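You operate a simulated robot arm through the tools that you are given. There is no shell and no other tool. Be economical: measure what you need, move in short steps, check, and stop when the job is done.

The job below is to be done with a simulated two-armed robot. You get a single attempt, and the scene is never put back.

TASK
Wipe the yellow tape clean, then wind it on to its reel.
Fine: cleaner from the tin on the white cloth; hold the reel by its grip; cloth back. What is to be rubbed or washed off counts as gone when no trace of it is left.

The check looks at the end state, three seconds after you hand in, the way a careful person would. Anything else that was tipped, shoved, dropped, spilled or broken makes it a failure. Flat cloth is picked up by pressing the open fingertips on it (5 to 10 N) and closing them slowly along it; thin cloth reads only 2 to 8 mm in the jaws.

THE ROBOT
Two 7-joint arms with fingered hands on one trunk, on a base that drives. Base frame: it is fixed to the floor where the robot stands at the start and does not move with it; the origin is under the middle of the robot, x ahead of it, y to its left, z up; the surface under the hand at the start is at about z = 800. Readings come in mm, rad, newtons and seconds.
The left shoulder is at the start at [91, 125, 1047], the right one opposite. With the tool pointing down near the work surface each hand reaches from about 480 to 840 mm from the robot's upright axis, wherever it stands, measured 20 degrees to its own side. Places, roughly: green tin of cleaner [400, -300, 800]; white strap winder [1000, 750, 750]. Payload 3.6 kg a hand.
The tool frame of a hand sits at the grasp point between the pads (the TCP): z along the fingers, y along the line on which they close. The tips reach 30 mm beyond it. Largest opening 104 mm; the body of the gripper starts 35 mm behind the TCP. The gripper is a hand of 4 fingers: y runs from the thumb to the fingers, the wrist lies at [-15, -104, -178] in the tool frame.
Orientation is that of the tool frame in the base frame, as a unit quaternion [w, x, y, z]. With the fingers straight down and the wrist toward the robot, the tool's x, y and z point along [0, 1, 0], [1, 0, 0] and [0, 0, -1] of the base frame.

THE INTERFACE
- The arms move only by the tool nudge_tool. It takes "left_moves", "right_moves" or both (then of equal length, played together; a hand with none holds still); each is a list that holds one entry, the list of rows, each a list of 6 numbers: the turn, a rotation vector about the tool's x, y, z in rad, then the shift along the tool's x, y, z in mm. In form: [[[rx, ry, rz, tx, ty, tz], ...]]. A call has 1 to 8 rows; each row is the pose to reach, as a shift and turn from the pose commanded when the call began, along the tool's axes at that moment. Rows are played at 5 a second. More than 50 mm and 0.15 rad between two rows, and nothing of the call is played. A pose out of reach is approached as far as the arm can. The call stops where the force on the tool passes 40 N (or 10 N more than at its start, if that is more) or the arm is blocked; 0.2 s more then pass. In this call time passes only in rows, and 0.2 s behind the last. It gives the time, the measured TCP pose, the force on the tool (base axes), the opening and the grip force at its end, in the units of the frame above (readings bear some noise), with the torque about the TCP (base axes, N m) and any sound that the robot's microphone picked up.
- Cameras (640 x 400 px; columns grow to the right, rows downward): "scene" is now at [213.7, 15.4, 1191.3]; the picture's right is [0.17, -0.99, 0.00], its down [-0.44, -0.07, -0.90] and it looks along [0.88, 0.15, -0.44] (base axes); focal length 214 px, centre (320, 200). "left" rides on the left gripper at [-61, -92, -130] in its tool frame; the picture's right is [-0.81, -0.27, 0.52], its down [0.53, -0.71, 0.46] and it looks along [0.24, 0.64, 0.72] (tool axes); focal length 275 px, centre (320, 200). "right" rides on the right gripper at [61, -92, -130] in its tool frame; the picture's right is [-0.81, 0.27, -0.52], its down [-0.53, -0.71, 0.46] and it looks along [-0.24, 0.64, 0.72] (tool axes); focal length 275 px, centre (320, 200). There is no depth. A picture from a camera that has moved, and an enlarged one, comes with that camera's place and axes in the base frame and with its lens.
- grab_frame(camera): a new picture of that camera. The clock stands still meanwhile.
- slide_trunk(by): slides the trunk up (or, below 0, down) by that many mm; the arms and the scene camera ride with it, the base frame stays. It gives what a move gives, with no picture.
- steer(legs): drives the robot by 1 to 6 legs, each [ahead, left, turn to the left] in mm, mm and rad, along the robot's own axes; the way and the turn of a leg run together, so that a leg with both is an arc; at most 1500 mm and 3.142 rad a leg. The arms and the cameras ride along, it lands a little off, and it stops where it bumps. It gives what a move gives.
- set_fingers(index, middle, ring, thumb_bend, thumb_turn, hand): sets how far each is bent, from 0 (flat) to 1 (curled in); at 0.3 the hand is open as for a grip, at 0.7 the pads meet at the TCP. One left out holds its place. A second passes; each finger stops where it meets its share of the squeeze, and holds until it gets a number again. It is the only way to open and close the hand. It gives what a move gives, with no picture; readings hold the bend of each and the force on the fingers (four entries, about 0 where the hand has none), thumb and palm. thumb_turn goes from beside the hand (0) to across from the fingers (1), as for a grip.
- head_to(pan, tilt): turns the head with the scene camera to pan (to the left, within 1.396 rad either way) and tilt (down, from -0.506 to 1.204), counted from straight ahead of the robot. It gives what a move gives.
- inspect(camera, box): a new picture of the part [left, top, right, bottom] of that camera's present view, enlarged. The clock stands still meanwhile.
- finish_job(): hands the job in; it is judged then, once.

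Go step by step. Nothing tells you exact positions but the pictures and the camera data: compare them with the known pose of the tool, close in by small moves and look again before you grip or let go. The budget is 120 turns and 92 pictures, counting those below and the enlarged ones. Unless the task says otherwise, let go and move clear before handing in, and close with one line.

The tools are called after "Call:" as name(argument=value, ...) on one line, values as JSON. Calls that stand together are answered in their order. nudge_tool: Moves the arms, as the interface text tells. Its arguments: {"type":"object","properties":{"left_moves":{"type":"array","items":{"type":"array","items":{"type":"array","items":{"type":"number"}}}},"right_moves":{"type":"array","items":{"type":"array","items":{"type":"array","items":{"type":"number"}}}}},"required":[]} The other tools are called the same way: slide_trunk (by) slides the trunk up or down; set_fingers (index, middle, ring, thumb_bend, thumb_turn, hand) moves the fingers one by one; steer (legs) drives the base; head_to (pan, tilt) turns the head that bears the scene camera; grab_frame (camera) takes a picture; inspect (camera, box) takes an enlarged picture of a part of a camera's view; finish_job () hands the job in.

At the start:

```text
time_s: 0.0
left_eef_pos: [360.2, 408.5, 1125.5]
left_orientation: [0.001, 0.707, 0.707, 0.0]
left_ft_force: [0.0, -1.0, -0.2]
left_torque: [0.07, -0.03, -0.02]
left_grip_width: 103.5
left_gripper_force: 0.0
left_shape: jaw
left_bend: [0.3, 0.3, 0.3, 0.3, 0.98]
left_finger forces: [0.0, 0.0, 0.0, 0.0, 0.0, 0.1]
right_eef_pos: [416.5, 46.7, 1123.1]
right_orientation: [0.0, 0.707, 0.707, -0.001]
right_ft_force: [-0.6, -0.6, 0.3]
right_torque: [0.04, 0.01, 0.0]
right_grip_width: 103.4
right_gripper_force: 0.0
right_shape: jaw
right_bend: [0.3, 0.3, 0.3, 0.3, 0.98]
right_finger forces: [0.0, 0.0, 0.0, 0.1, 0.1, 0.0]
trunk travel left (down, up): [-275.0, 261.0]
robot x, y, heading: [3.3, -2.6, -0.001]
head pan, tilt: [0.168, 0.459]
```

scene: 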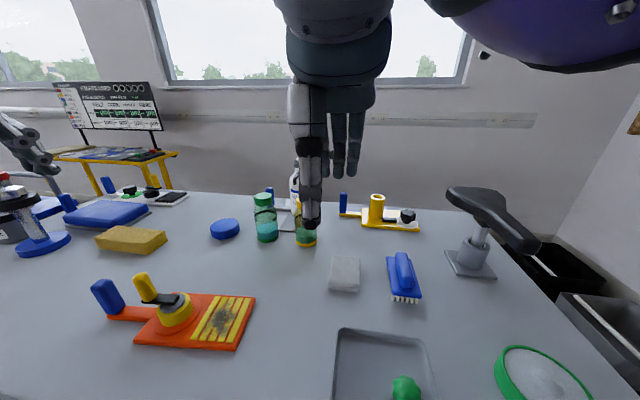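
right: 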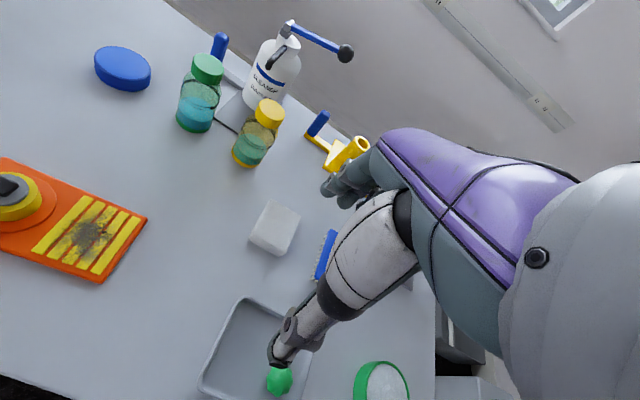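
left: 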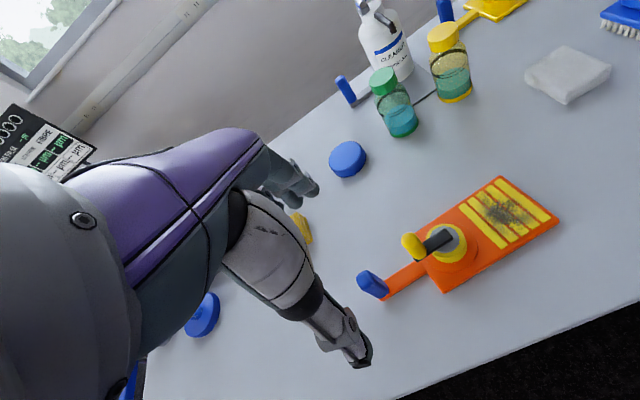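

The orange winder with its soiled yellow tape is at about [445, 270, 800]. The white cloth is near [610, 20], and the green tin is at the right, near [400, -300]. I'll look at all three more closely first.

Call:
inspect(camera="scene", box=[80, 250, 280, 375])

Call:
inspect(camera="scene", box=[320, 240, 600, 400])

Call:
inspect(camera="left", box=[340, 160, 580, 310])

```text
3.20 times, centred on (180, 312) of scene
camera zoom: at [213.7, 15.4, 1191.3], right [0.17, -0.99, 0.0], down [-0.44, -0.07, -0.9], along [0.88, 0.15, -0.44], focal length 686 px, centre (768, -160)
```

zoom: 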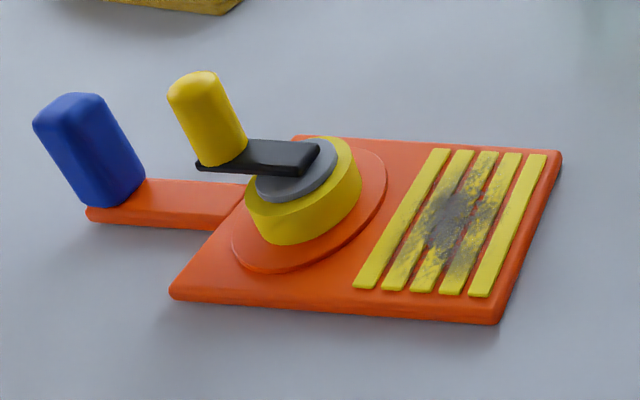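

```text
2.29 times, centred on (460, 320) of scene
camera zoom: at [213.7, 15.4, 1191.3], right [0.17, -0.99, 0.0], down [-0.44, -0.07, -0.9], along [0.88, 0.15, -0.44], focal length 490 px, centre (0, -74)
```

zoom: 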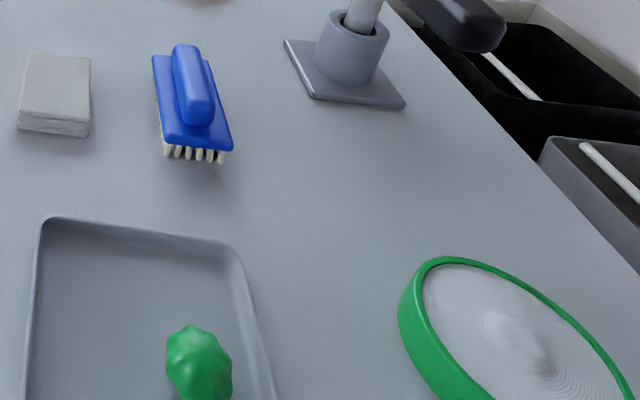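

```text
2.67 times, centred on (460, 235) of left
camera zoom: at [269.2, 347.7, 1256.9], right [-0.27, -0.81, -0.52], down [-0.71, 0.53, -0.46], along [0.64, 0.24, -0.72], focal length 734 px, centre (-53, 107)
```

zoom: 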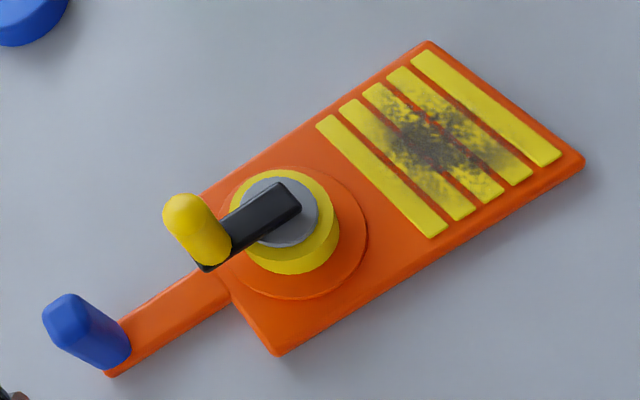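

The soiled tape lies on the orange winder, which has an upright blue grip and a crank with a yellow knob. I'll check the other objects and the signboard before acting.

Call:
inspect(camera="scene", box=[30, 60, 230, 220])

Call:
inspect(camera="scene", box=[200, 160, 440, 310])

Call:
head_to(pan=-0.3, tilt=0.9)

Call:
grab_frame(camera="scene")

```text
2.50 times, centred on (130, 140) of scene
camera zoom: at [213.7, 15.4, 1191.3], right [0.17, -0.99, 0.0], down [-0.44, -0.07, -0.9], along [0.88, 0.15, -0.44], focal length 536 px, centre (795, 350)
```

zoom: 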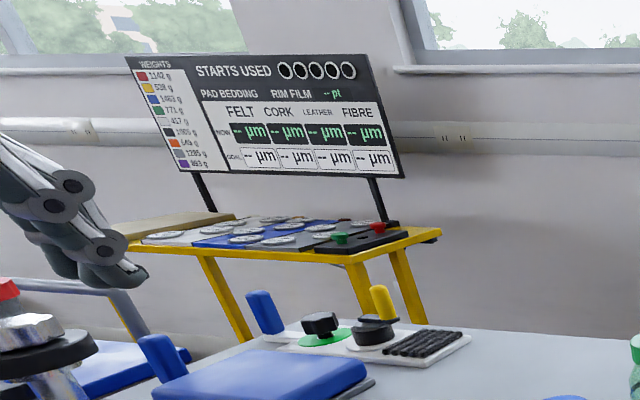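

```text
2.67 times, centred on (320, 235) of scene
camera zoom: at [213.7, 15.4, 1191.3], right [0.17, -0.99, 0.0], down [-0.44, -0.07, -0.9], along [0.88, 0.15, -0.44], focal length 572 px, centre (320, 107)
```

zoom: 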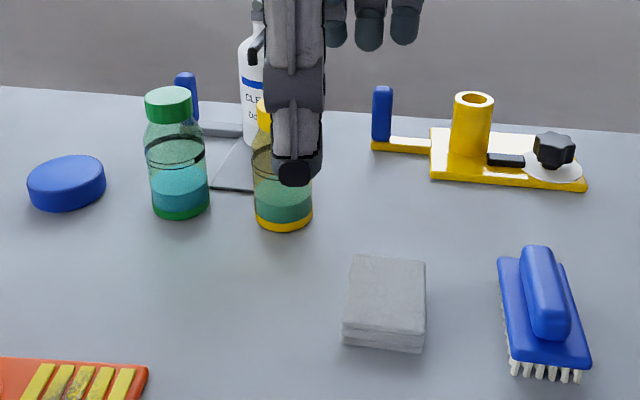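

```text
time_s: 0.9
left_eef_pos: [360.5, 409.4, 1124.5]
left_orientation: [0.0, 0.708, 0.707, 0.0]
left_ft_force: [0.7, 0.8, 0.2]
left_torque: [0.0, 0.01, 0.0]
left_grip_width: 103.7
left_gripper_force: 0.0
left_shape: jaw
left_bend: [0.3, 0.3, 0.3, 0.3, 0.98]
left_finger forces: [0.0, 0.0, 0.0, 0.0, 0.0, 0.0]
right_eef_pos: [418.7, 44.3, 1123.7]
right_orientation: [-0.002, 0.709, 0.705, -0.001]
right_ft_force: [-0.2, -0.7, 0.0]
right_torque: [0.01, 0.0, 0.0]
right_grip_width: 103.7
right_gripper_force: 0.0
right_shape: jaw
right_bend: [0.3, 0.3, 0.3, 0.3, 0.98]
right_finger forces: [0.0, 0.1, 0.0, 0.0, 0.0, 0.0]
trunk travel left (down, up): [-275.0, 261.0]
robot x, y, heading: [-0.1, 2.2, 0.003]
head pan, tilt: [-0.3, 0.901]
```

```text
83 pictures are left
camera scene: at [213.3, -15.0, 1188.8], right [-0.17, -0.99, 0.0], down [-0.46, 0.08, -0.88], along [0.87, -0.15, -0.47], focal length 214 px, centre (320, 200)
```

scene: 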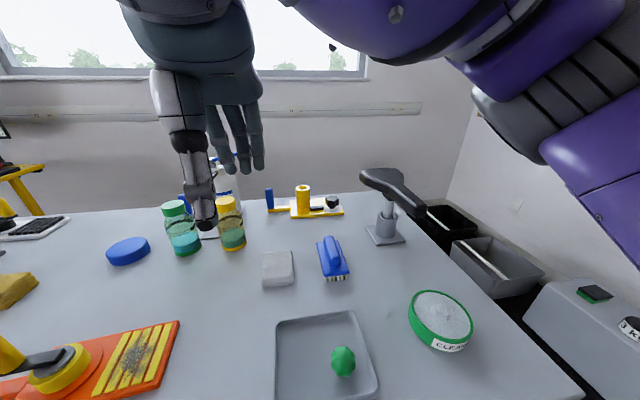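

The tin is open, with the cleaner inside at about [416, -272], and the folded white cloth is about 90 x 65 mm. I want to shift the base left and slightly back so both hands reach the winder, so I'll look left for obstacles first.

Call:
head_to(pan=1.1, tilt=0.6)

Call:
grab_frame(camera="scene")

```text
time_s: 2.4
left_eef_pos: [360.3, 409.8, 1125.2]
left_orientation: [0.0, 0.707, 0.707, 0.0]
left_ft_force: [0.2, 0.8, 0.1]
left_torque: [0.02, 0.0, -0.02]
left_grip_width: 103.7
left_gripper_force: 0.0
left_shape: jaw
left_bend: [0.3, 0.3, 0.3, 0.3, 0.98]
left_finger forces: [0.0, 0.0, 0.0, 0.1, 0.0, 0.1]
right_eef_pos: [416.4, 46.0, 1124.3]
right_orientation: [0.001, 0.707, 0.707, 0.001]
right_ft_force: [0.9, 0.6, -0.4]
right_torque: [-0.02, 0.02, -0.01]
right_grip_width: 103.6
right_gripper_force: 0.1
right_shape: jaw
right_bend: [0.3, 0.3, 0.3, 0.3, 0.98]
right_finger forces: [0.1, 0.1, 0.1, 0.0, 0.0, 0.1]
trunk travel left (down, up): [-275.0, 261.0]
robot x, y, heading: [1.0, -3.1, 0.0]
head pan, tilt: [1.1, 0.6]
```

```text
82 pictures are left
camera scene: at [163.3, 78.8, 1178.5], right [0.89, -0.45, 0.0], down [-0.26, -0.5, -0.83], along [0.38, 0.73, -0.56], focal length 214 px, centre (320, 200)
```

scene: 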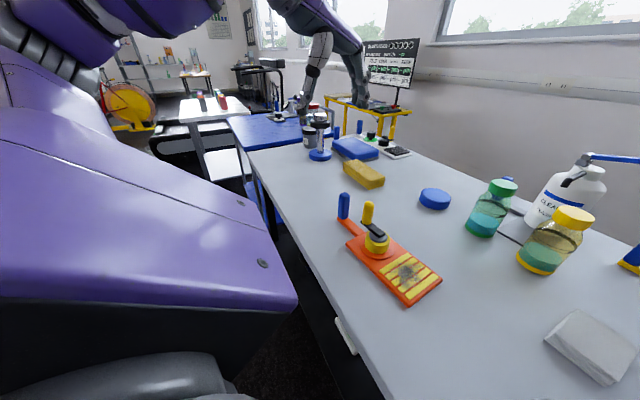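

The space to the left is clear for a short drive. I'll move back 80 mm and left 200 mm.

Call:
steer(legs=[[-80, 0, 0], [0, 200, 0]])

Call:
head_to(pan=-0.25, tilt=0.6)

Call:
grab_frame(camera="scene")

Call:
grab_frame(camera="right")

```text
time_s: 5.5
left_eef_pos: [281.5, 608.0, 1125.3]
left_orientation: [0.001, 0.706, 0.708, 0.0]
left_ft_force: [-0.2, -0.6, 0.6]
left_torque: [0.01, -0.01, -0.01]
left_grip_width: 103.7
left_gripper_force: 0.0
left_shape: jaw
left_bend: [0.3, 0.3, 0.3, 0.3, 0.98]
left_finger forces: [0.1, 0.0, 0.0, 0.1, 0.0, 0.0]
right_eef_pos: [339.1, 245.2, 1123.0]
right_orientation: [0.0, 0.707, 0.707, 0.0]
right_ft_force: [-0.3, -0.7, 0.4]
right_torque: [0.0, -0.01, -0.03]
right_grip_width: 104.1
right_gripper_force: 0.0
right_shape: jaw
right_bend: [0.3, 0.3, 0.3, 0.3, 0.98]
right_finger forces: [0.0, 0.1, 0.0, 0.0, 0.0, 0.1]
trunk travel left (down, up): [-275.0, 261.0]
robot x, y, heading: [-78.9, 197.4, -0.0]
head pan, tilt: [1.1, 0.6]
```

```text
time_s: 7.0
left_eef_pos: [281.4, 607.6, 1125.8]
left_orientation: [0.0, 0.707, 0.708, 0.0]
left_ft_force: [-0.3, 0.3, -0.3]
left_torque: [-0.02, 0.0, 0.0]
left_grip_width: 103.5
left_gripper_force: 0.1
left_shape: jaw
left_bend: [0.3, 0.3, 0.3, 0.3, 0.98]
left_finger forces: [0.0, 0.0, 0.1, 0.0, 0.1, 0.0]
right_eef_pos: [341.2, 243.4, 1123.0]
right_orientation: [-0.002, 0.709, 0.705, 0.001]
right_ft_force: [-0.1, -0.1, 0.1]
right_torque: [0.01, -0.03, -0.01]
right_grip_width: 103.8
right_gripper_force: 0.1
right_shape: jaw
right_bend: [0.3, 0.3, 0.3, 0.3, 0.98]
right_finger forces: [0.0, 0.0, 0.0, 0.1, 0.1, 0.0]
trunk travel left (down, up): [-275.0, 261.0]
robot x, y, heading: [-76.6, 201.2, 0.0]
head pan, tilt: [-0.25, 0.6]
```

```text
81 pictures are left
camera scene: at [112.8, 253.8, 1178.6], right [0.63, -0.77, 0.0], down [-0.44, -0.36, -0.83], along [0.64, 0.52, -0.56], focal length 214 px, centre (320, 200)
```

scene: 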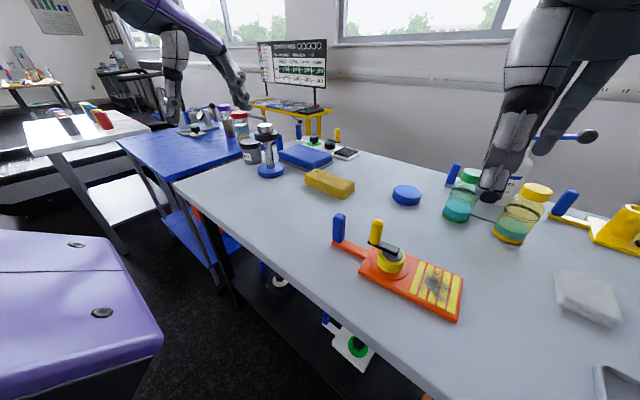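

```text
80 pictures are left
camera right: at [249.6, 304.1, 1254.9], right [0.27, -0.81, 0.51], down [-0.72, -0.53, -0.46], along [0.64, -0.25, -0.73], focal length 275 px, centre (320, 200)
```

right: 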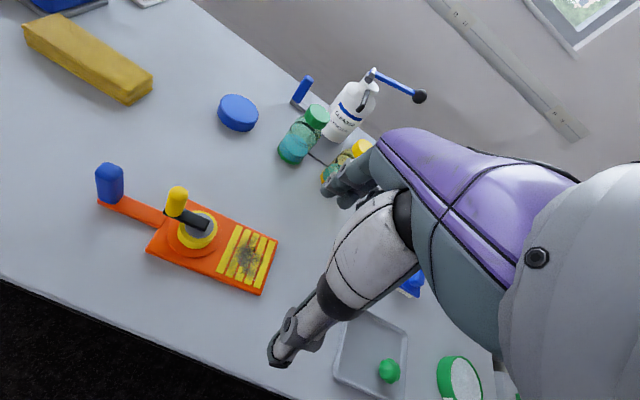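

The base landed at about [-78, 199]. Next I'll bring the right hand high over the cloth at about [604, 21].

Call:
nudge_tool(right_moves=[[[0, 0, 0, -32, 37, 0], [0, 0, 0, -64, 74, 0], [0, 0, 0, -96, 111, 0], [0, 0, 0, -128, 148, 0], [0, 0, 0, -160, 185, 0], [0, 0, 0, -192, 222, 0], [0, 0, 0, -222, 263, 20]]])

Call:
nudge_tool(right_moves=[[[0, 0, 0, 0, 0, 45], [0, 0, 0, 0, 0, 90], [0, 0, 0, 0, 0, 130]]])

Call:
set_fingers(hand="right", index=0.45, middle=0.45, ring=0.45, thumb_bend=0.45)

Call:
head_to(pan=-0.25, tilt=0.6)

Call:
grab_frame(camera="right")

Call:
grab_frame(camera="scene")

```text
refused: row 7 steps farther than a row can; nothing moved
```

```text
time_s: 7.8
left_eef_pos: [282.1, 606.8, 1125.3]
left_orientation: [0.0, 0.707, 0.707, 0.0]
left_ft_force: [0.0, -0.5, -0.8]
left_torque: [0.04, -0.02, -0.02]
left_grip_width: 103.7
left_gripper_force: 0.1
left_shape: jaw
left_bend: [0.3, 0.3, 0.3, 0.3, 0.98]
left_finger forces: [0.0, 0.0, 0.0, 0.1, 0.0, 0.0]
right_eef_pos: [339.6, 244.2, 990.2]
right_orientation: [0.001, 0.706, 0.708, 0.0]
right_ft_force: [0.2, -0.7, 0.1]
right_torque: [0.02, 0.02, 0.0]
right_grip_width: 103.9
right_gripper_force: 0.1
right_shape: jaw
right_bend: [0.3, 0.3, 0.3, 0.3, 0.98]
right_finger forces: [0.1, 0.0, 0.1, 0.0, 0.0, 0.1]
trunk travel left (down, up): [-275.0, 261.0]
robot x, y, heading: [-78.9, 196.3, -0.003]
head pan, tilt: [-0.25, 0.6]
```

```text
time_s: 8.8
left_eef_pos: [282.2, 607.5, 1125.2]
left_orientation: [0.0, 0.707, 0.708, 0.0]
left_ft_force: [0.5, 0.0, 0.8]
left_torque: [-0.03, -0.01, -0.01]
left_grip_width: 103.6
left_gripper_force: 0.0
left_shape: jaw
left_bend: [0.3, 0.3, 0.3, 0.3, 0.98]
left_finger forces: [0.0, 0.1, 0.1, 0.0, 0.1, 0.0]
right_eef_pos: [339.7, 244.1, 990.6]
right_orientation: [0.0, 0.707, 0.707, -0.001]
right_ft_force: [0.8, -0.8, 0.4]
right_torque: [-0.02, -0.01, 0.01]
right_grip_width: 65.7
right_gripper_force: 0.1
right_shape: fingers
right_bend: [0.45, 0.45, 0.45, 0.45, 0.98]
right_finger forces: [0.0, 0.0, 0.0, 0.0, 0.0, 0.1]
trunk travel left (down, up): [-275.0, 261.0]
robot x, y, heading: [-77.5, 196.9, 0.0]
head pan, tilt: [-0.25, 0.6]
```

```text
time_s: 9.3
left_eef_pos: [281.1, 608.5, 1126.2]
left_orientation: [0.001, 0.707, 0.708, 0.0]
left_ft_force: [0.4, -1.0, 0.1]
left_torque: [-0.01, 0.0, -0.01]
left_grip_width: 103.8
left_gripper_force: 0.0
left_shape: jaw
left_bend: [0.3, 0.3, 0.3, 0.3, 0.98]
left_finger forces: [0.0, 0.0, 0.0, 0.1, 0.0, 0.0]
right_eef_pos: [338.8, 243.0, 990.7]
right_orientation: [0.001, 0.707, 0.707, 0.001]
right_ft_force: [-0.5, -0.7, 0.3]
right_torque: [0.0, 0.0, 0.0]
right_grip_width: 66.0
right_gripper_force: 0.1
right_shape: fingers
right_bend: [0.45, 0.45, 0.45, 0.45, 0.98]
right_finger forces: [0.0, 0.1, 0.0, 0.0, 0.0, 0.0]
trunk travel left (down, up): [-275.0, 261.0]
robot x, y, heading: [-79.6, 196.8, -0.001]
head pan, tilt: [-0.25, 0.6]
```

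```text
79 pictures are left
camera right: at [248.0, 304.6, 1121.1], right [0.28, -0.81, 0.52], down [-0.71, -0.53, -0.46], along [0.64, -0.24, -0.72], focal length 275 px, centre (320, 200)
```

right: 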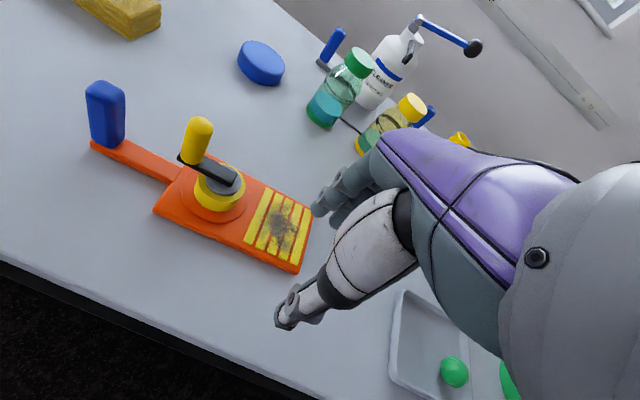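

```text
78 pictures are left
camera scene: at [130.1, 175.9, 1178.5], right [-0.25, -0.97, 0.0], down [-0.55, 0.14, -0.83], along [0.8, -0.2, -0.56], focal length 214 px, centre (320, 200)
```

scene: 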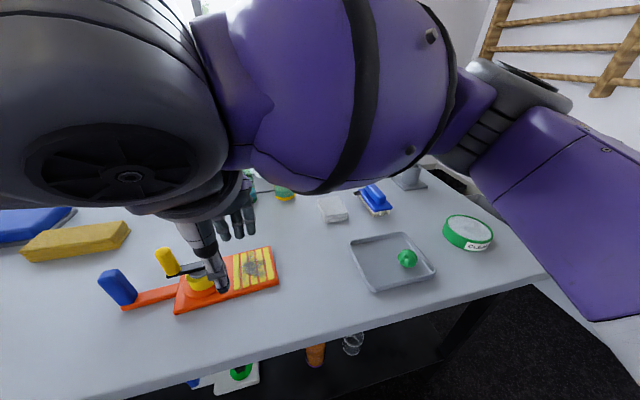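

Only the diagonal move was refused. The descent did play, but nothing was touched. I'll now carry the hand diagonally over to the cloth at this height, since the tips at z of about 960 clear everything.

Call:
nudge_tool(right_moves=[[[0, 0, 0, -28, 33, 0], [0, 0, 0, -56, 66, 0], [0, 0, 0, -84, 99, 0], [0, 0, 0, -112, 132, 0], [0, 0, 0, -140, 165, 0], [0, 0, 0, -168, 198, 0], [0, 0, 0, -196, 231, 0], [0, 0, 0, -222, 265, 0]]])

Call:
grab_frame(camera="right")

Call:
grab_frame(camera="scene")

```text
time_s: 11.2
left_eef_pos: [281.3, 607.0, 1125.5]
left_orientation: [0.0, 0.706, 0.708, 0.0]
left_ft_force: [-0.2, 0.3, 0.5]
left_torque: [0.01, 0.01, 0.03]
left_grip_width: 103.6
left_gripper_force: 0.0
left_shape: jaw
left_bend: [0.3, 0.3, 0.3, 0.3, 0.98]
left_finger forces: [0.1, 0.0, 0.1, 0.1, 0.0, 0.0]
right_eef_pos: [605.5, 21.3, 990.2]
right_orientation: [0.0, 0.707, 0.707, 0.0]
right_ft_force: [0.7, 1.1, 0.7]
right_torque: [0.01, -0.01, 0.04]
right_grip_width: 65.5
right_gripper_force: 0.1
right_shape: fingers
right_bend: [0.45, 0.45, 0.45, 0.45, 0.98]
right_finger forces: [0.0, 0.0, 0.0, 0.0, 0.0, 0.0]
trunk travel left (down, up): [-275.0, 261.0]
robot x, y, heading: [-78.6, 197.8, -0.002]
head pan, tilt: [-0.25, 0.6]
```

```text
77 pictures are left
camera right: at [513.2, 82.9, 1121.5], right [0.28, -0.81, 0.52], down [-0.71, -0.53, -0.46], along [0.64, -0.24, -0.72], focal length 275 px, centre (320, 200)
```

right: 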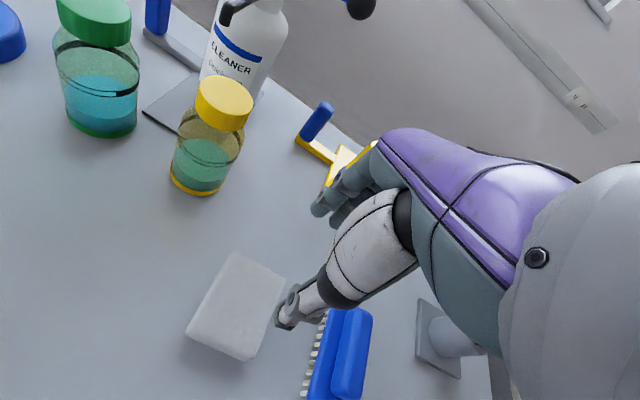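

```text
76 pictures are left
camera scene: at [130.5, 175.8, 1178.4], right [-0.25, -0.97, 0.0], down [-0.55, 0.14, -0.82], along [0.8, -0.2, -0.57], focal length 214 px, centre (320, 200)
```

scene: 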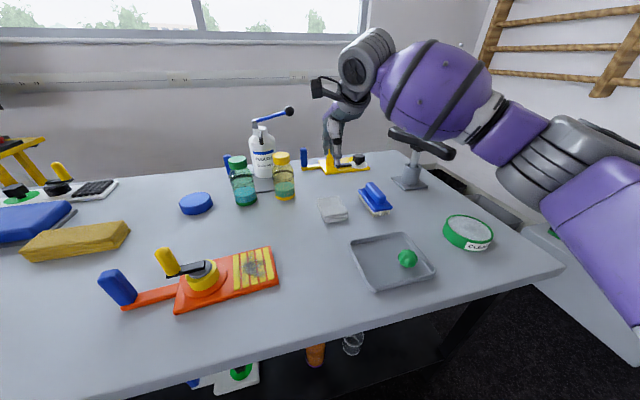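

The cloth centre checks out at about [603, 22], with its top at about z 817. I'll descend in stages.

Call:
nudge_tool(right_moves=[[[0, 0, 0, 0, -1, 45], [0, 0, 0, 0, -2, 90], [0, 0, 0, 0, -2, 120]]])

Call:
inspect(camera="scene", box=[270, 130, 430, 230])

Call:
grab_frame(camera="right")

```text
time_s: 11.9
left_eef_pos: [281.2, 607.0, 1125.3]
left_orientation: [0.0, 0.707, 0.708, 0.0]
left_ft_force: [0.0, -0.1, 0.6]
left_torque: [0.0, 0.0, -0.04]
left_grip_width: 104.1
left_gripper_force: 0.0
left_shape: jaw
left_bend: [0.3, 0.3, 0.3, 0.3, 0.98]
left_finger forces: [0.0, 0.1, 0.0, 0.1, 0.0, 0.0]
right_eef_pos: [601.4, 22.3, 872.3]
right_orientation: [0.0, 0.708, 0.707, 0.0]
right_ft_force: [0.8, -0.5, 0.0]
right_torque: [0.0, 0.01, -0.02]
right_grip_width: 65.5
right_gripper_force: 0.0
right_shape: fingers
right_bend: [0.45, 0.45, 0.45, 0.45, 0.98]
right_finger forces: [0.0, 0.0, 0.0, 0.1, 0.0, 0.0]
trunk travel left (down, up): [-275.0, 261.0]
robot x, y, heading: [-76.4, 197.9, -0.002]
head pan, tilt: [-0.25, 0.6]
```

```text
4.00 times, centred on (350, 180) of scene
camera zoom: at [130.4, 175.8, 1178.4], right [-0.25, -0.97, 0.0], down [-0.55, 0.14, -0.82], along [0.8, -0.2, -0.57], focal length 858 px, centre (200, 280)
```

zoom: 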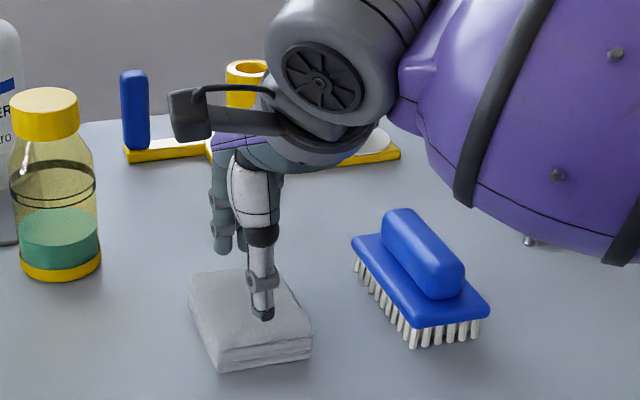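

```text
74 pictures are left
camera right: at [509.0, 83.1, 1003.7], right [0.28, -0.81, 0.52], down [-0.71, -0.53, -0.46], along [0.65, -0.24, -0.72], focal length 275 px, centre (320, 200)
```

right: 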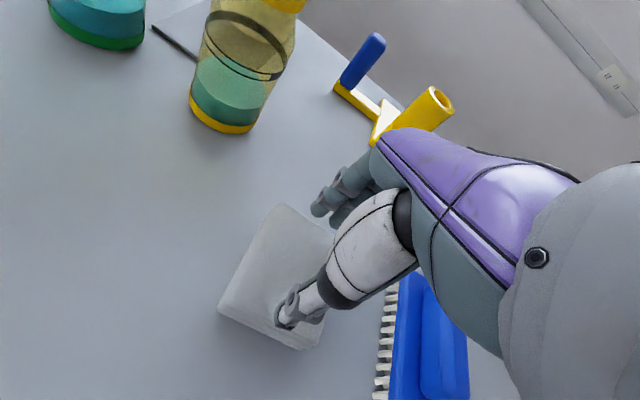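

The thumb and fingers are both over the cloth. I'll descend in small steps until there is contact.

Call:
nudge_tool(right_moves=[[[0, 0, 0, 0, 0, 10], [0, 0, 0, 0, 0, 18], [0, 0, 0, 0, 0, 22]]])

```text
time_s: 12.8
left_eef_pos: [281.1, 607.9, 1126.7]
left_orientation: [0.001, 0.707, 0.708, 0.0]
left_ft_force: [0.4, 0.4, 0.1]
left_torque: [-0.03, -0.03, 0.02]
left_grip_width: 103.7
left_gripper_force: 0.1
left_shape: jaw
left_bend: [0.3, 0.3, 0.3, 0.3, 0.98]
left_finger forces: [0.1, 0.0, 0.1, 0.1, 0.0, 0.1]
right_eef_pos: [602.6, 22.8, 855.6]
right_orientation: [0.004, 0.707, 0.707, 0.005]
right_ft_force: [1.0, -2.4, 20.5]
right_torque: [-0.25, -0.77, -0.05]
right_grip_width: 65.5
right_gripper_force: 9.4
right_shape: fingers
right_bend: [0.45, 0.43, 0.45, 0.45, 0.98]
right_finger forces: [0.1, 18.9, 0.0, 0.1, 0.5, 0.0]
trunk travel left (down, up): [-275.0, 261.0]
robot x, y, heading: [-83.3, 198.1, -0.002]
head pan, tilt: [-0.25, 0.6]
```

Contact force is 20 N, mostly on the middle finger. I'll back off to about 7 N and then close slowly.

Call:
nudge_tool(right_moves=[[[0, 0, 0, 0, 0, -4]]])

Call:
set_fingers(hand="right", index=0.52, middle=0.52, ring=0.52, thumb_bend=0.52)

```text
time_s: 13.2
left_eef_pos: [280.3, 607.2, 1125.7]
left_orientation: [0.0, 0.706, 0.708, 0.0]
left_ft_force: [-0.4, -0.2, 0.2]
left_torque: [0.01, 0.01, -0.01]
left_grip_width: 103.6
left_gripper_force: 0.1
left_shape: jaw
left_bend: [0.3, 0.3, 0.3, 0.3, 0.98]
left_finger forces: [0.1, 0.0, 0.1, 0.0, 0.1, 0.1]
right_eef_pos: [601.5, 22.2, 857.3]
right_orientation: [0.0, 0.707, 0.707, 0.001]
right_ft_force: [0.0, -0.8, 16.9]
right_torque: [-0.2, -0.68, -0.05]
right_grip_width: 65.2
right_gripper_force: 7.7
right_shape: fingers
right_bend: [0.45, 0.43, 0.45, 0.45, 0.98]
right_finger forces: [0.1, 15.8, 0.1, 0.1, 0.0, 0.0]
trunk travel left (down, up): [-275.0, 261.0]
robot x, y, heading: [-77.9, 197.4, -0.003]
head pan, tilt: [-0.25, 0.6]
```

```text
time_s: 14.2
left_eef_pos: [280.8, 606.5, 1125.3]
left_orientation: [0.0, 0.706, 0.708, 0.001]
left_ft_force: [-1.0, 0.3, -1.2]
left_torque: [0.02, 0.03, 0.02]
left_grip_width: 103.5
left_gripper_force: 0.0
left_shape: jaw
left_bend: [0.3, 0.3, 0.3, 0.3, 0.98]
left_finger forces: [0.1, 0.0, 0.0, 0.0, 0.0, 0.0]
right_eef_pos: [602.4, 22.4, 858.4]
right_orientation: [0.002, 0.707, 0.707, 0.001]
right_ft_force: [5.5, -1.6, 20.7]
right_torque: [-0.2, -0.98, -0.02]
right_grip_width: 47.5
right_gripper_force: 9.7
right_shape: fingers
right_bend: [0.52, 0.45, 0.52, 0.52, 0.98]
right_finger forces: [0.0, 20.2, 0.0, 0.0, 0.1, 0.0]
trunk travel left (down, up): [-275.0, 261.0]
robot x, y, heading: [-77.5, 198.6, -0.002]
head pan, tilt: [-0.25, 0.6]
```

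The middle finger carries all the force. I'll ease up a little and keep closing.

Call:
nudge_tool(right_moves=[[[0, 0, 0, 0, 0, -3]]])

Call:
set_fingers(hand="right", index=0.58, middle=0.55, ring=0.58, thumb_bend=0.58)

Call:
grab_frame(camera="right")

Call:
inspect(camera="scene", box=[290, 150, 400, 230])

```text
time_s: 14.6
left_eef_pos: [280.2, 607.1, 1127.3]
left_orientation: [0.001, 0.707, 0.708, 0.0]
left_ft_force: [0.0, 0.0, 0.5]
left_torque: [0.0, 0.01, 0.03]
left_grip_width: 103.7
left_gripper_force: 0.1
left_shape: jaw
left_bend: [0.3, 0.3, 0.3, 0.3, 0.98]
left_finger forces: [0.0, 0.1, 0.0, 0.0, 0.1, 0.1]
right_eef_pos: [600.8, 22.3, 858.8]
right_orientation: [0.0, 0.708, 0.706, 0.0]
right_ft_force: [5.2, -1.0, 14.3]
right_torque: [-0.17, -0.72, 0.02]
right_grip_width: 47.4
right_gripper_force: 7.2
right_shape: fingers
right_bend: [0.52, 0.45, 0.52, 0.52, 0.98]
right_finger forces: [0.0, 14.3, 0.0, 0.0, 0.0, 0.1]
trunk travel left (down, up): [-275.0, 261.0]
robot x, y, heading: [-77.3, 195.5, 0.003]
head pan, tilt: [-0.25, 0.6]
```

```text
time_s: 15.6
left_eef_pos: [282.0, 606.7, 1125.5]
left_orientation: [0.001, 0.706, 0.708, 0.001]
left_ft_force: [0.3, 0.9, 0.1]
left_torque: [0.0, 0.0, 0.0]
left_grip_width: 103.7
left_gripper_force: 0.0
left_shape: jaw
left_bend: [0.3, 0.3, 0.3, 0.3, 0.98]
left_finger forces: [0.0, 0.1, 0.0, 0.0, 0.0, 0.1]
right_eef_pos: [600.7, 23.5, 858.6]
right_orientation: [0.0, 0.707, 0.707, 0.001]
right_ft_force: [3.0, 0.2, 10.0]
right_torque: [-0.11, -0.51, 0.04]
right_grip_width: 34.5
right_gripper_force: 5.4
right_shape: fingers
right_bend: [0.57, 0.5, 0.57, 0.57, 0.98]
right_finger forces: [0.0, 10.7, 0.0, 0.1, 0.0, 0.0]
trunk travel left (down, up): [-275.0, 261.0]
robot x, y, heading: [-75.3, 196.7, 0.006]
head pan, tilt: [-0.25, 0.6]
```

```text
73 pictures are left
camera right: at [509.9, 83.8, 989.5], right [0.28, -0.81, 0.52], down [-0.71, -0.53, -0.46], along [0.65, -0.24, -0.72], focal length 275 px, centre (320, 200)
```

right: 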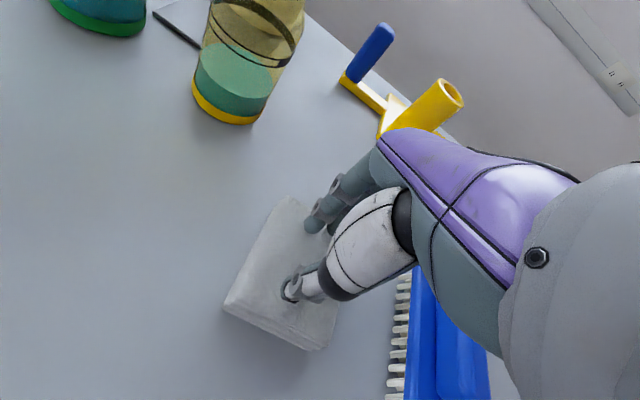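

```text
5.00 times, centred on (345, 190) of scene
camera zoom: at [129.6, 176.1, 1178.6], right [-0.25, -0.97, 0.0], down [-0.55, 0.14, -0.83], along [0.8, -0.2, -0.56], focal length 1072 px, centre (195, 250)
```

zoom: 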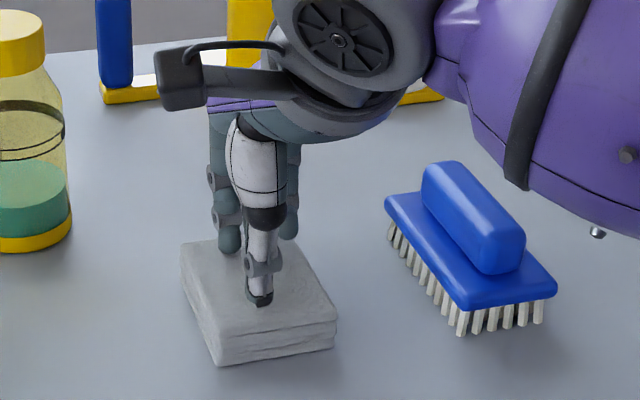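

The force is now about 10 N. I'll continue to close.

Call:
set_fingers(hand="right", index=0.64, middle=0.62, ring=0.64, thumb_bend=0.64)

Call:
set_fingers(hand="right", index=0.72, middle=0.72, ring=0.72, thumb_bend=0.72)

Call:
grab_frame(camera="right")

```text
time_s: 16.6
left_eef_pos: [281.2, 608.0, 1125.6]
left_orientation: [0.001, 0.707, 0.707, 0.0]
left_ft_force: [-1.0, 0.2, 0.0]
left_torque: [0.02, -0.03, -0.03]
left_grip_width: 103.8
left_gripper_force: 0.1
left_shape: jaw
left_bend: [0.3, 0.3, 0.3, 0.3, 0.98]
left_finger forces: [0.0, 0.0, 0.0, 0.0, 0.0, 0.1]
right_eef_pos: [602.1, 22.5, 858.3]
right_orientation: [-0.001, 0.707, 0.707, -0.001]
right_ft_force: [-0.7, 0.1, -0.1]
right_torque: [0.0, 0.0, -0.02]
right_grip_width: 16.7
right_gripper_force: 0.1
right_shape: fingers
right_bend: [0.64, 0.62, 0.64, 0.64, 0.98]
right_finger forces: [0.0, 0.1, 0.1, 0.0, 0.0, 0.0]
trunk travel left (down, up): [-275.0, 261.0]
robot x, y, heading: [-78.6, 201.4, 0.005]
head pan, tilt: [-0.25, 0.6]
```

```text
time_s: 17.6
left_eef_pos: [282.0, 606.6, 1125.8]
left_orientation: [0.0, 0.707, 0.707, -0.001]
left_ft_force: [-0.7, -0.5, -0.6]
left_torque: [-0.01, -0.01, 0.0]
left_grip_width: 103.6
left_gripper_force: 0.0
left_shape: jaw
left_bend: [0.3, 0.3, 0.3, 0.3, 0.98]
left_finger forces: [0.0, 0.0, 0.0, 0.0, 0.0, 0.0]
right_eef_pos: [602.4, 22.8, 858.1]
right_orientation: [0.0, 0.707, 0.708, 0.0]
right_ft_force: [0.9, -0.2, 0.6]
right_torque: [0.0, -0.01, 0.02]
right_grip_width: 0.0
right_gripper_force: 0.1
right_shape: fingers
right_bend: [0.72, 0.72, 0.72, 0.71, 0.98]
right_finger forces: [0.1, 0.1, 0.0, 0.0, 0.0, 0.0]
trunk travel left (down, up): [-275.0, 261.0]
robot x, y, heading: [-83.0, 198.5, -0.003]
head pan, tilt: [-0.25, 0.6]
```

```text
71 pictures are left
camera right: at [510.4, 83.5, 989.3], right [0.28, -0.81, 0.52], down [-0.71, -0.53, -0.46], along [0.64, -0.24, -0.72], focal length 275 px, centre (320, 200)
```

right: 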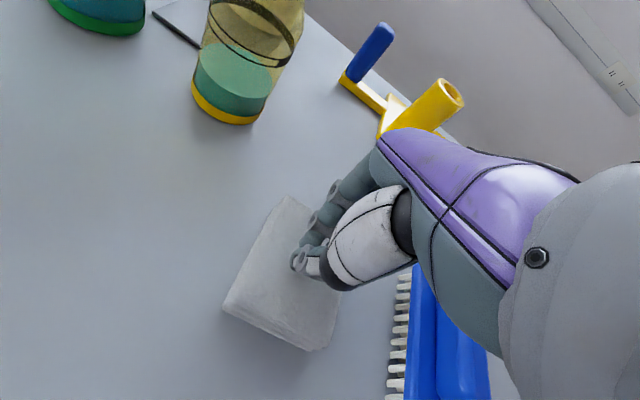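

The tips rise as they curl, so the cloth slipped out. I'll open part way, press again, and close in smaller steps, following the cloth down.

Call:
set_fingers(hand="right", index=0.58, middle=0.6, ring=0.58, thumb_bend=0.56)

Call:
nudge_tool(right_moves=[[[0, 0, 0, 0, 0, 3], [0, 0, 0, 0, 0, 5]]])

```text
time_s: 18.6
left_eef_pos: [282.1, 607.2, 1125.1]
left_orientation: [0.0, 0.707, 0.708, 0.001]
left_ft_force: [0.1, -1.0, -0.7]
left_torque: [-0.03, 0.0, -0.04]
left_grip_width: 103.6
left_gripper_force: 0.0
left_shape: jaw
left_bend: [0.3, 0.3, 0.3, 0.3, 0.98]
left_finger forces: [0.0, 0.1, 0.0, 0.0, 0.0, 0.0]
right_eef_pos: [601.9, 22.4, 857.2]
right_orientation: [0.0, 0.707, 0.708, 0.0]
right_ft_force: [0.9, -0.6, 0.6]
right_torque: [-0.01, -0.01, -0.05]
right_grip_width: 34.9
right_gripper_force: 0.1
right_shape: fingers
right_bend: [0.57, 0.6, 0.57, 0.56, 0.98]
right_finger forces: [0.1, 0.0, 0.1, 0.0, 0.0, 0.0]
trunk travel left (down, up): [-275.0, 261.0]
robot x, y, heading: [-76.8, 196.7, 0.002]
head pan, tilt: [-0.25, 0.6]
```

```text
time_s: 19.1
left_eef_pos: [281.0, 606.7, 1126.4]
left_orientation: [0.001, 0.706, 0.708, 0.001]
left_ft_force: [0.3, 0.0, 0.3]
left_torque: [0.01, 0.02, -0.02]
left_grip_width: 103.5
left_gripper_force: 0.1
left_shape: jaw
left_bend: [0.3, 0.3, 0.3, 0.3, 0.98]
left_finger forces: [0.0, 0.0, 0.0, 0.1, 0.1, 0.0]
right_eef_pos: [601.6, 22.7, 857.9]
right_orientation: [0.002, 0.707, 0.707, 0.003]
right_ft_force: [1.5, -1.7, 15.4]
right_torque: [-0.02, -0.16, -0.05]
right_grip_width: 34.3
right_gripper_force: 7.1
right_shape: fingers
right_bend: [0.57, 0.6, 0.57, 0.56, 0.98]
right_finger forces: [7.3, 4.3, 0.1, 0.1, 3.6, 0.1]
trunk travel left (down, up): [-275.0, 261.0]
robot x, y, heading: [-81.8, 193.6, -0.001]
head pan, tilt: [-0.25, 0.6]
```

Thumb, index and middle all press evenly now. I'll close step by step, keeping the pressure on.

Call:
set_fingers(hand="right", index=0.61, middle=0.63, ring=0.61, thumb_bend=0.6)

Call:
nudge_tool(right_moves=[[[0, 0, 0, 0, 0, 2]]])

Call:
set_fingers(hand="right", index=0.65, middle=0.67, ring=0.65, thumb_bend=0.64)

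```text
time_s: 20.1
left_eef_pos: [279.9, 607.5, 1126.2]
left_orientation: [0.0, 0.707, 0.707, 0.0]
left_ft_force: [0.2, -0.4, 0.5]
left_torque: [-0.01, 0.01, 0.02]
left_grip_width: 103.6
left_gripper_force: 0.1
left_shape: jaw
left_bend: [0.3, 0.3, 0.3, 0.3, 0.98]
left_finger forces: [0.0, 0.0, 0.0, 0.0, 0.0, 0.1]
right_eef_pos: [601.0, 24.2, 857.6]
right_orientation: [0.001, 0.707, 0.707, 0.003]
right_ft_force: [3.8, -2.9, 24.5]
right_torque: [0.14, -0.66, -0.11]
right_grip_width: 31.9
right_gripper_force: 11.9
right_shape: fingers
right_bend: [0.57, 0.63, 0.61, 0.59, 0.98]
right_finger forces: [21.9, 0.3, 0.1, 0.1, 2.0, 0.0]
trunk travel left (down, up): [-275.0, 261.0]
robot x, y, heading: [-77.5, 198.1, 0.0]
head pan, tilt: [-0.25, 0.6]
```

```text
time_s: 20.6
left_eef_pos: [278.3, 607.0, 1127.1]
left_orientation: [0.0, 0.707, 0.707, 0.0]
left_ft_force: [-0.4, -0.1, 0.4]
left_torque: [-0.04, 0.03, 0.0]
left_grip_width: 103.8
left_gripper_force: 0.0
left_shape: jaw
left_bend: [0.3, 0.3, 0.3, 0.3, 0.98]
left_finger forces: [0.0, 0.0, 0.1, 0.1, 0.0, 0.0]
right_eef_pos: [600.5, 24.0, 856.3]
right_orientation: [0.002, 0.707, 0.708, 0.004]
right_ft_force: [2.2, -4.0, 28.4]
right_torque: [0.15, -0.34, -0.08]
right_grip_width: 31.6
right_gripper_force: 14.5
right_shape: fingers
right_bend: [0.57, 0.63, 0.61, 0.59, 0.98]
right_finger forces: [19.9, 0.4, 0.1, 0.1, 8.8, 0.1]
trunk travel left (down, up): [-275.0, 261.0]
robot x, y, heading: [-76.7, 194.6, 0.001]
head pan, tilt: [-0.25, 0.6]
```

```text
time_s: 21.6
left_eef_pos: [279.6, 606.0, 1127.0]
left_orientation: [0.001, 0.706, 0.708, 0.001]
left_ft_force: [-0.2, -0.1, -0.1]
left_torque: [0.02, 0.0, 0.0]
left_grip_width: 103.8
left_gripper_force: 0.0
left_shape: jaw
left_bend: [0.3, 0.3, 0.3, 0.3, 0.98]
left_finger forces: [0.0, 0.0, 0.1, 0.0, 0.0, 0.0]
right_eef_pos: [601.5, 23.5, 857.3]
right_orientation: [0.003, 0.707, 0.708, 0.004]
right_ft_force: [6.7, -3.0, 28.7]
right_torque: [0.18, -0.94, -0.13]
right_grip_width: 24.3
right_gripper_force: 13.7
right_shape: fingers
right_bend: [0.58, 0.67, 0.65, 0.64, 0.98]
right_finger forces: [27.7, 0.1, 0.0, 0.0, 0.0, 0.0]
trunk travel left (down, up): [-275.0, 261.0]
robot x, y, heading: [-75.0, 199.8, 0.001]
head pan, tilt: [-0.25, 0.6]
```

The folded cloth behaves like a firm pad, so it isn't gathering. I'll lift, turn the hand 90°, and take the pad across its 65 mm width instead.

Call:
nudge_tool(right_moves=[[[0, 0, 0, 0, 0, -40], [0, 0, 0, 0, 0, -80]]])

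Call:
nudge_tool(right_moves=[[[0, 0, -0.14, 0, 0, 0], [0, 0, -0.28, 0, 0, 0], [0, 0, -0.42, 0, 0, 0], [0, 0, -0.56, 0, 0, 0], [0, 0, -0.7, 0, 0, 0], [0, 0, -0.785, 0, 0, 0]]])

Call:
nudge_tool(right_moves=[[[0, 0, -0.14, 0, 0, 0], [0, 0, -0.28, 0, 0, 0], [0, 0, -0.42, 0, 0, 0], [0, 0, -0.56, 0, 0, 0], [0, 0, -0.7, 0, 0, 0], [0, 0, -0.785, 0, 0, 0]]])

Call:
set_fingers(hand="right", index=0.3, middle=0.3, ring=0.3, thumb_bend=0.3)

Call:
grab_frame(camera="right")

Call:
grab_frame(camera="scene")

```text
time_s: 22.1
left_eef_pos: [281.2, 607.8, 1125.5]
left_orientation: [-0.001, 0.706, 0.708, 0.0]
left_ft_force: [-0.4, -0.2, -0.5]
left_torque: [0.02, 0.0, 0.02]
left_grip_width: 103.9
left_gripper_force: 0.1
left_shape: jaw
left_bend: [0.3, 0.3, 0.3, 0.3, 0.98]
left_finger forces: [0.0, 0.0, 0.0, 0.0, 0.1, 0.0]
right_eef_pos: [601.0, 23.2, 931.9]
right_orientation: [0.0, 0.707, 0.707, -0.002]
right_ft_force: [-0.4, 0.2, -0.1]
right_torque: [-0.01, 0.02, -0.01]
right_grip_width: 15.0
right_gripper_force: 0.1
right_shape: fingers
right_bend: [0.65, 0.67, 0.65, 0.64, 0.98]
right_finger forces: [0.1, 0.1, 0.1, 0.1, 0.1, 0.0]
trunk travel left (down, up): [-275.0, 261.0]
robot x, y, heading: [-77.5, 193.8, 0.005]
head pan, tilt: [-0.25, 0.6]
```

```text
time_s: 23.6
left_eef_pos: [282.0, 608.1, 1125.4]
left_orientation: [0.0, 0.706, 0.708, 0.0]
left_ft_force: [-0.3, 0.1, 0.2]
left_torque: [-0.05, -0.03, 0.02]
left_grip_width: 103.7
left_gripper_force: 0.0
left_shape: jaw
left_bend: [0.3, 0.3, 0.3, 0.3, 0.98]
left_finger forces: [0.1, 0.0, 0.0, 0.0, 0.1, 0.0]
right_eef_pos: [602.0, 22.7, 932.2]
right_orientation: [0.0, 0.524, 0.852, 0.0]
right_ft_force: [0.6, 1.0, -0.4]
right_torque: [0.0, 0.02, 0.02]
right_grip_width: 15.1
right_gripper_force: 0.0
right_shape: fingers
right_bend: [0.65, 0.67, 0.65, 0.64, 0.98]
right_finger forces: [0.0, 0.0, 0.0, 0.0, 0.0, 0.0]
right hand out of reach, approached as far as the arm can: row 4, 5, 6
trunk travel left (down, up): [-275.0, 261.0]
robot x, y, heading: [-80.3, 196.9, -0.002]
head pan, tilt: [-0.25, 0.6]
```

```text
time_s: 24.9
left_eef_pos: [279.9, 607.6, 1126.5]
left_orientation: [0.0, 0.706, 0.708, 0.001]
left_ft_force: [0.5, 0.1, -0.1]
left_torque: [0.02, -0.01, 0.01]
left_grip_width: 103.9
left_gripper_force: 0.0
left_shape: jaw
left_bend: [0.3, 0.3, 0.3, 0.3, 0.98]
left_finger forces: [0.0, 0.1, 0.0, 0.1, 0.0, 0.0]
right_eef_pos: [557.2, 36.6, 931.6]
right_orientation: [0.076, 0.432, 0.899, -0.001]
right_ft_force: [-1.0, -0.4, 0.6]
right_torque: [-0.01, 0.0, -0.02]
right_grip_width: 14.7
right_gripper_force: 0.0
right_shape: fingers
right_bend: [0.65, 0.67, 0.65, 0.64, 0.97]
right_finger forces: [0.0, 0.1, 0.0, 0.1, 0.0, 0.1]
right hand out of reach, approached as far as the arm can: row 1, 2, 3, 4, 5, 6
trunk travel left (down, up): [-275.0, 261.0]
robot x, y, heading: [-74.1, 197.2, -0.0]
head pan, tilt: [-0.25, 0.6]
```

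```text
time_s: 25.9
left_eef_pos: [282.0, 608.0, 1125.6]
left_orientation: [0.0, 0.706, 0.708, 0.0]
left_ft_force: [0.4, 0.2, 0.3]
left_torque: [-0.01, 0.02, 0.01]
left_grip_width: 103.6
left_gripper_force: 0.1
left_shape: jaw
left_bend: [0.3, 0.3, 0.3, 0.3, 0.98]
left_finger forces: [0.0, 0.1, 0.1, 0.0, 0.1, 0.0]
right_eef_pos: [558.8, 36.9, 930.8]
right_orientation: [0.076, 0.431, 0.899, -0.004]
right_ft_force: [0.4, 0.1, -0.4]
right_torque: [0.01, 0.02, 0.01]
right_grip_width: 102.5
right_gripper_force: 0.0
right_shape: fingers
right_bend: [0.3, 0.3, 0.3, 0.3, 0.97]
right_finger forces: [0.0, 0.0, 0.0, 0.0, 0.0, 0.0]
trunk travel left (down, up): [-275.0, 261.0]
robot x, y, heading: [-75.2, 199.6, -0.001]
head pan, tilt: [-0.25, 0.6]
```

```text
70 pictures are left
camera right: at [432.9, 36.0, 1046.2], right [0.64, -0.42, 0.64], down [-0.17, -0.89, -0.42], along [0.75, 0.16, -0.64], focal length 275 px, centre (320, 200)
```

right: 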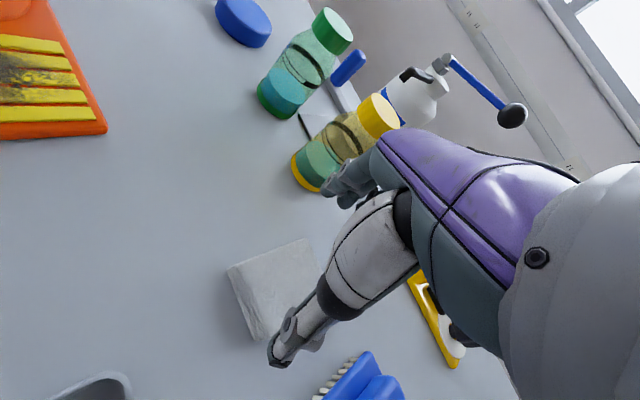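

```text
69 pictures are left
camera scene: at [130.2, 175.9, 1178.5], right [-0.25, -0.97, 0.0], down [-0.55, 0.14, -0.83], along [0.8, -0.2, -0.56], focal length 214 px, centre (320, 200)
```

scene: 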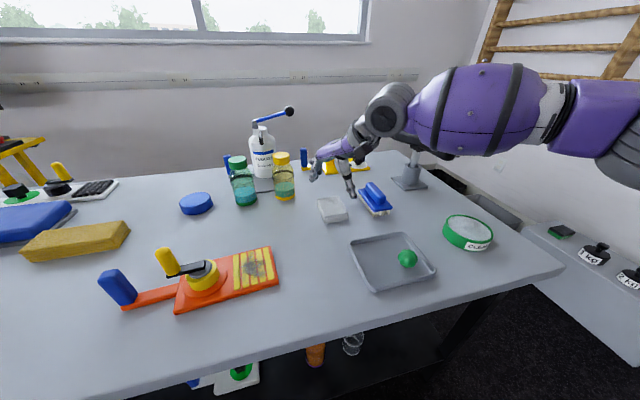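

The arm can't reach that orientation here. I'll return to the default orientation and straddle the cloth along its length with the fingers spread wider instead.

Call:
nudge_tool(right_moves=[[[0.022, 0.022, 0.135, -8, 5, 1], [0.044, 0.044, 0.27, -16, 10, 3], [0.066, 0.066, 0.404, -24, 15, 4], [0.088, 0.088, 0.539, -32, 20, 6], [0.11, 0.11, 0.674, -39, 26, 7]]])

Call:
set_fingers(hand="right", index=0.2, middle=0.2, ring=0.2, thumb_bend=0.2)

```text
time_s: 27.1
left_eef_pos: [282.0, 606.4, 1126.5]
left_orientation: [0.001, 0.707, 0.708, 0.0]
left_ft_force: [-1.3, 0.6, -0.7]
left_torque: [-0.02, -0.02, 0.02]
left_grip_width: 103.5
left_gripper_force: 0.0
left_shape: jaw
left_bend: [0.3, 0.3, 0.3, 0.3, 0.98]
left_finger forces: [0.1, 0.0, 0.0, 0.0, 0.0, 0.1]
right_eef_pos: [604.6, 23.0, 931.2]
right_orientation: [0.0, 0.709, 0.705, -0.004]
right_ft_force: [0.8, 0.8, 0.3]
right_torque: [-0.02, 0.02, -0.03]
right_grip_width: 102.7
right_gripper_force: 0.0
right_shape: fingers
right_bend: [0.3, 0.3, 0.3, 0.3, 0.97]
right_finger forces: [0.0, 0.0, 0.0, 0.0, 0.1, 0.1]
trunk travel left (down, up): [-275.0, 261.0]
robot x, y, heading: [-77.5, 200.3, 0.0]
head pan, tilt: [-0.25, 0.6]
```

```text
time_s: 28.1
left_eef_pos: [282.0, 607.5, 1125.6]
left_orientation: [0.0, 0.706, 0.708, 0.001]
left_ft_force: [0.1, 0.2, -0.3]
left_torque: [-0.01, -0.01, 0.02]
left_grip_width: 103.9
left_gripper_force: 0.1
left_shape: jaw
left_bend: [0.3, 0.3, 0.3, 0.3, 0.98]
left_finger forces: [0.1, 0.0, 0.0, 0.1, 0.1, 0.0]
right_eef_pos: [603.4, 23.6, 930.5]
right_orientation: [0.001, 0.707, 0.707, -0.002]
right_ft_force: [-0.1, -0.2, 0.8]
right_torque: [0.0, 0.0, 0.0]
right_grip_width: 124.9
right_gripper_force: 0.1
right_shape: fingers
right_bend: [0.2, 0.2, 0.2, 0.2, 0.97]
right_finger forces: [0.0, 0.0, 0.1, 0.1, 0.0, 0.0]
trunk travel left (down, up): [-275.0, 261.0]
robot x, y, heading: [-79.7, 197.0, -0.002]
head pan, tilt: [-0.25, 0.6]
```

The opening is now 125 mm, which is ample for the 88 mm length. I'll check where the cloth lies before lowering.

Call:
grab_frame(camera="right")

Call:
inspect(camera="scene", box=[290, 150, 400, 230])

```text
68 pictures are left
camera right: at [513.1, 84.7, 1062.1], right [0.28, -0.81, 0.52], down [-0.72, -0.53, -0.45], along [0.64, -0.25, -0.73], focal length 275 px, centre (320, 200)
```

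right: 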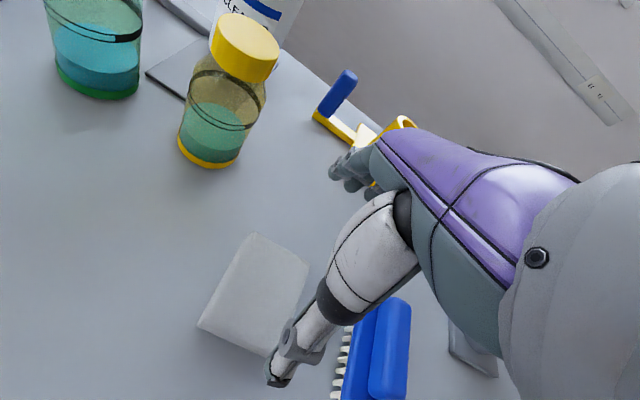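

```text
5.00 times, centred on (345, 190) of scene
camera zoom: at [130.1, 175.9, 1178.5], right [-0.25, -0.97, 0.0], down [-0.55, 0.14, -0.83], along [0.8, -0.2, -0.56], focal length 1072 px, centre (195, 250)
```

zoom: 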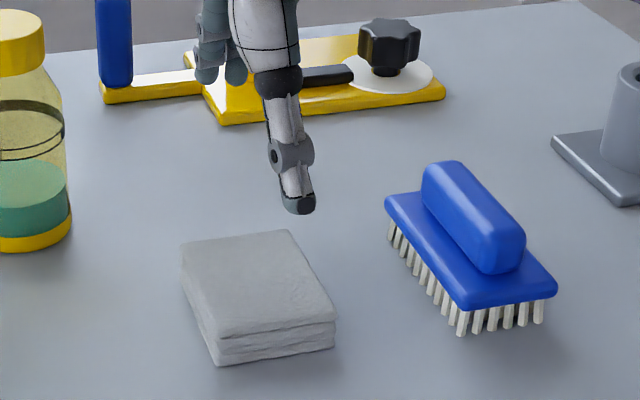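

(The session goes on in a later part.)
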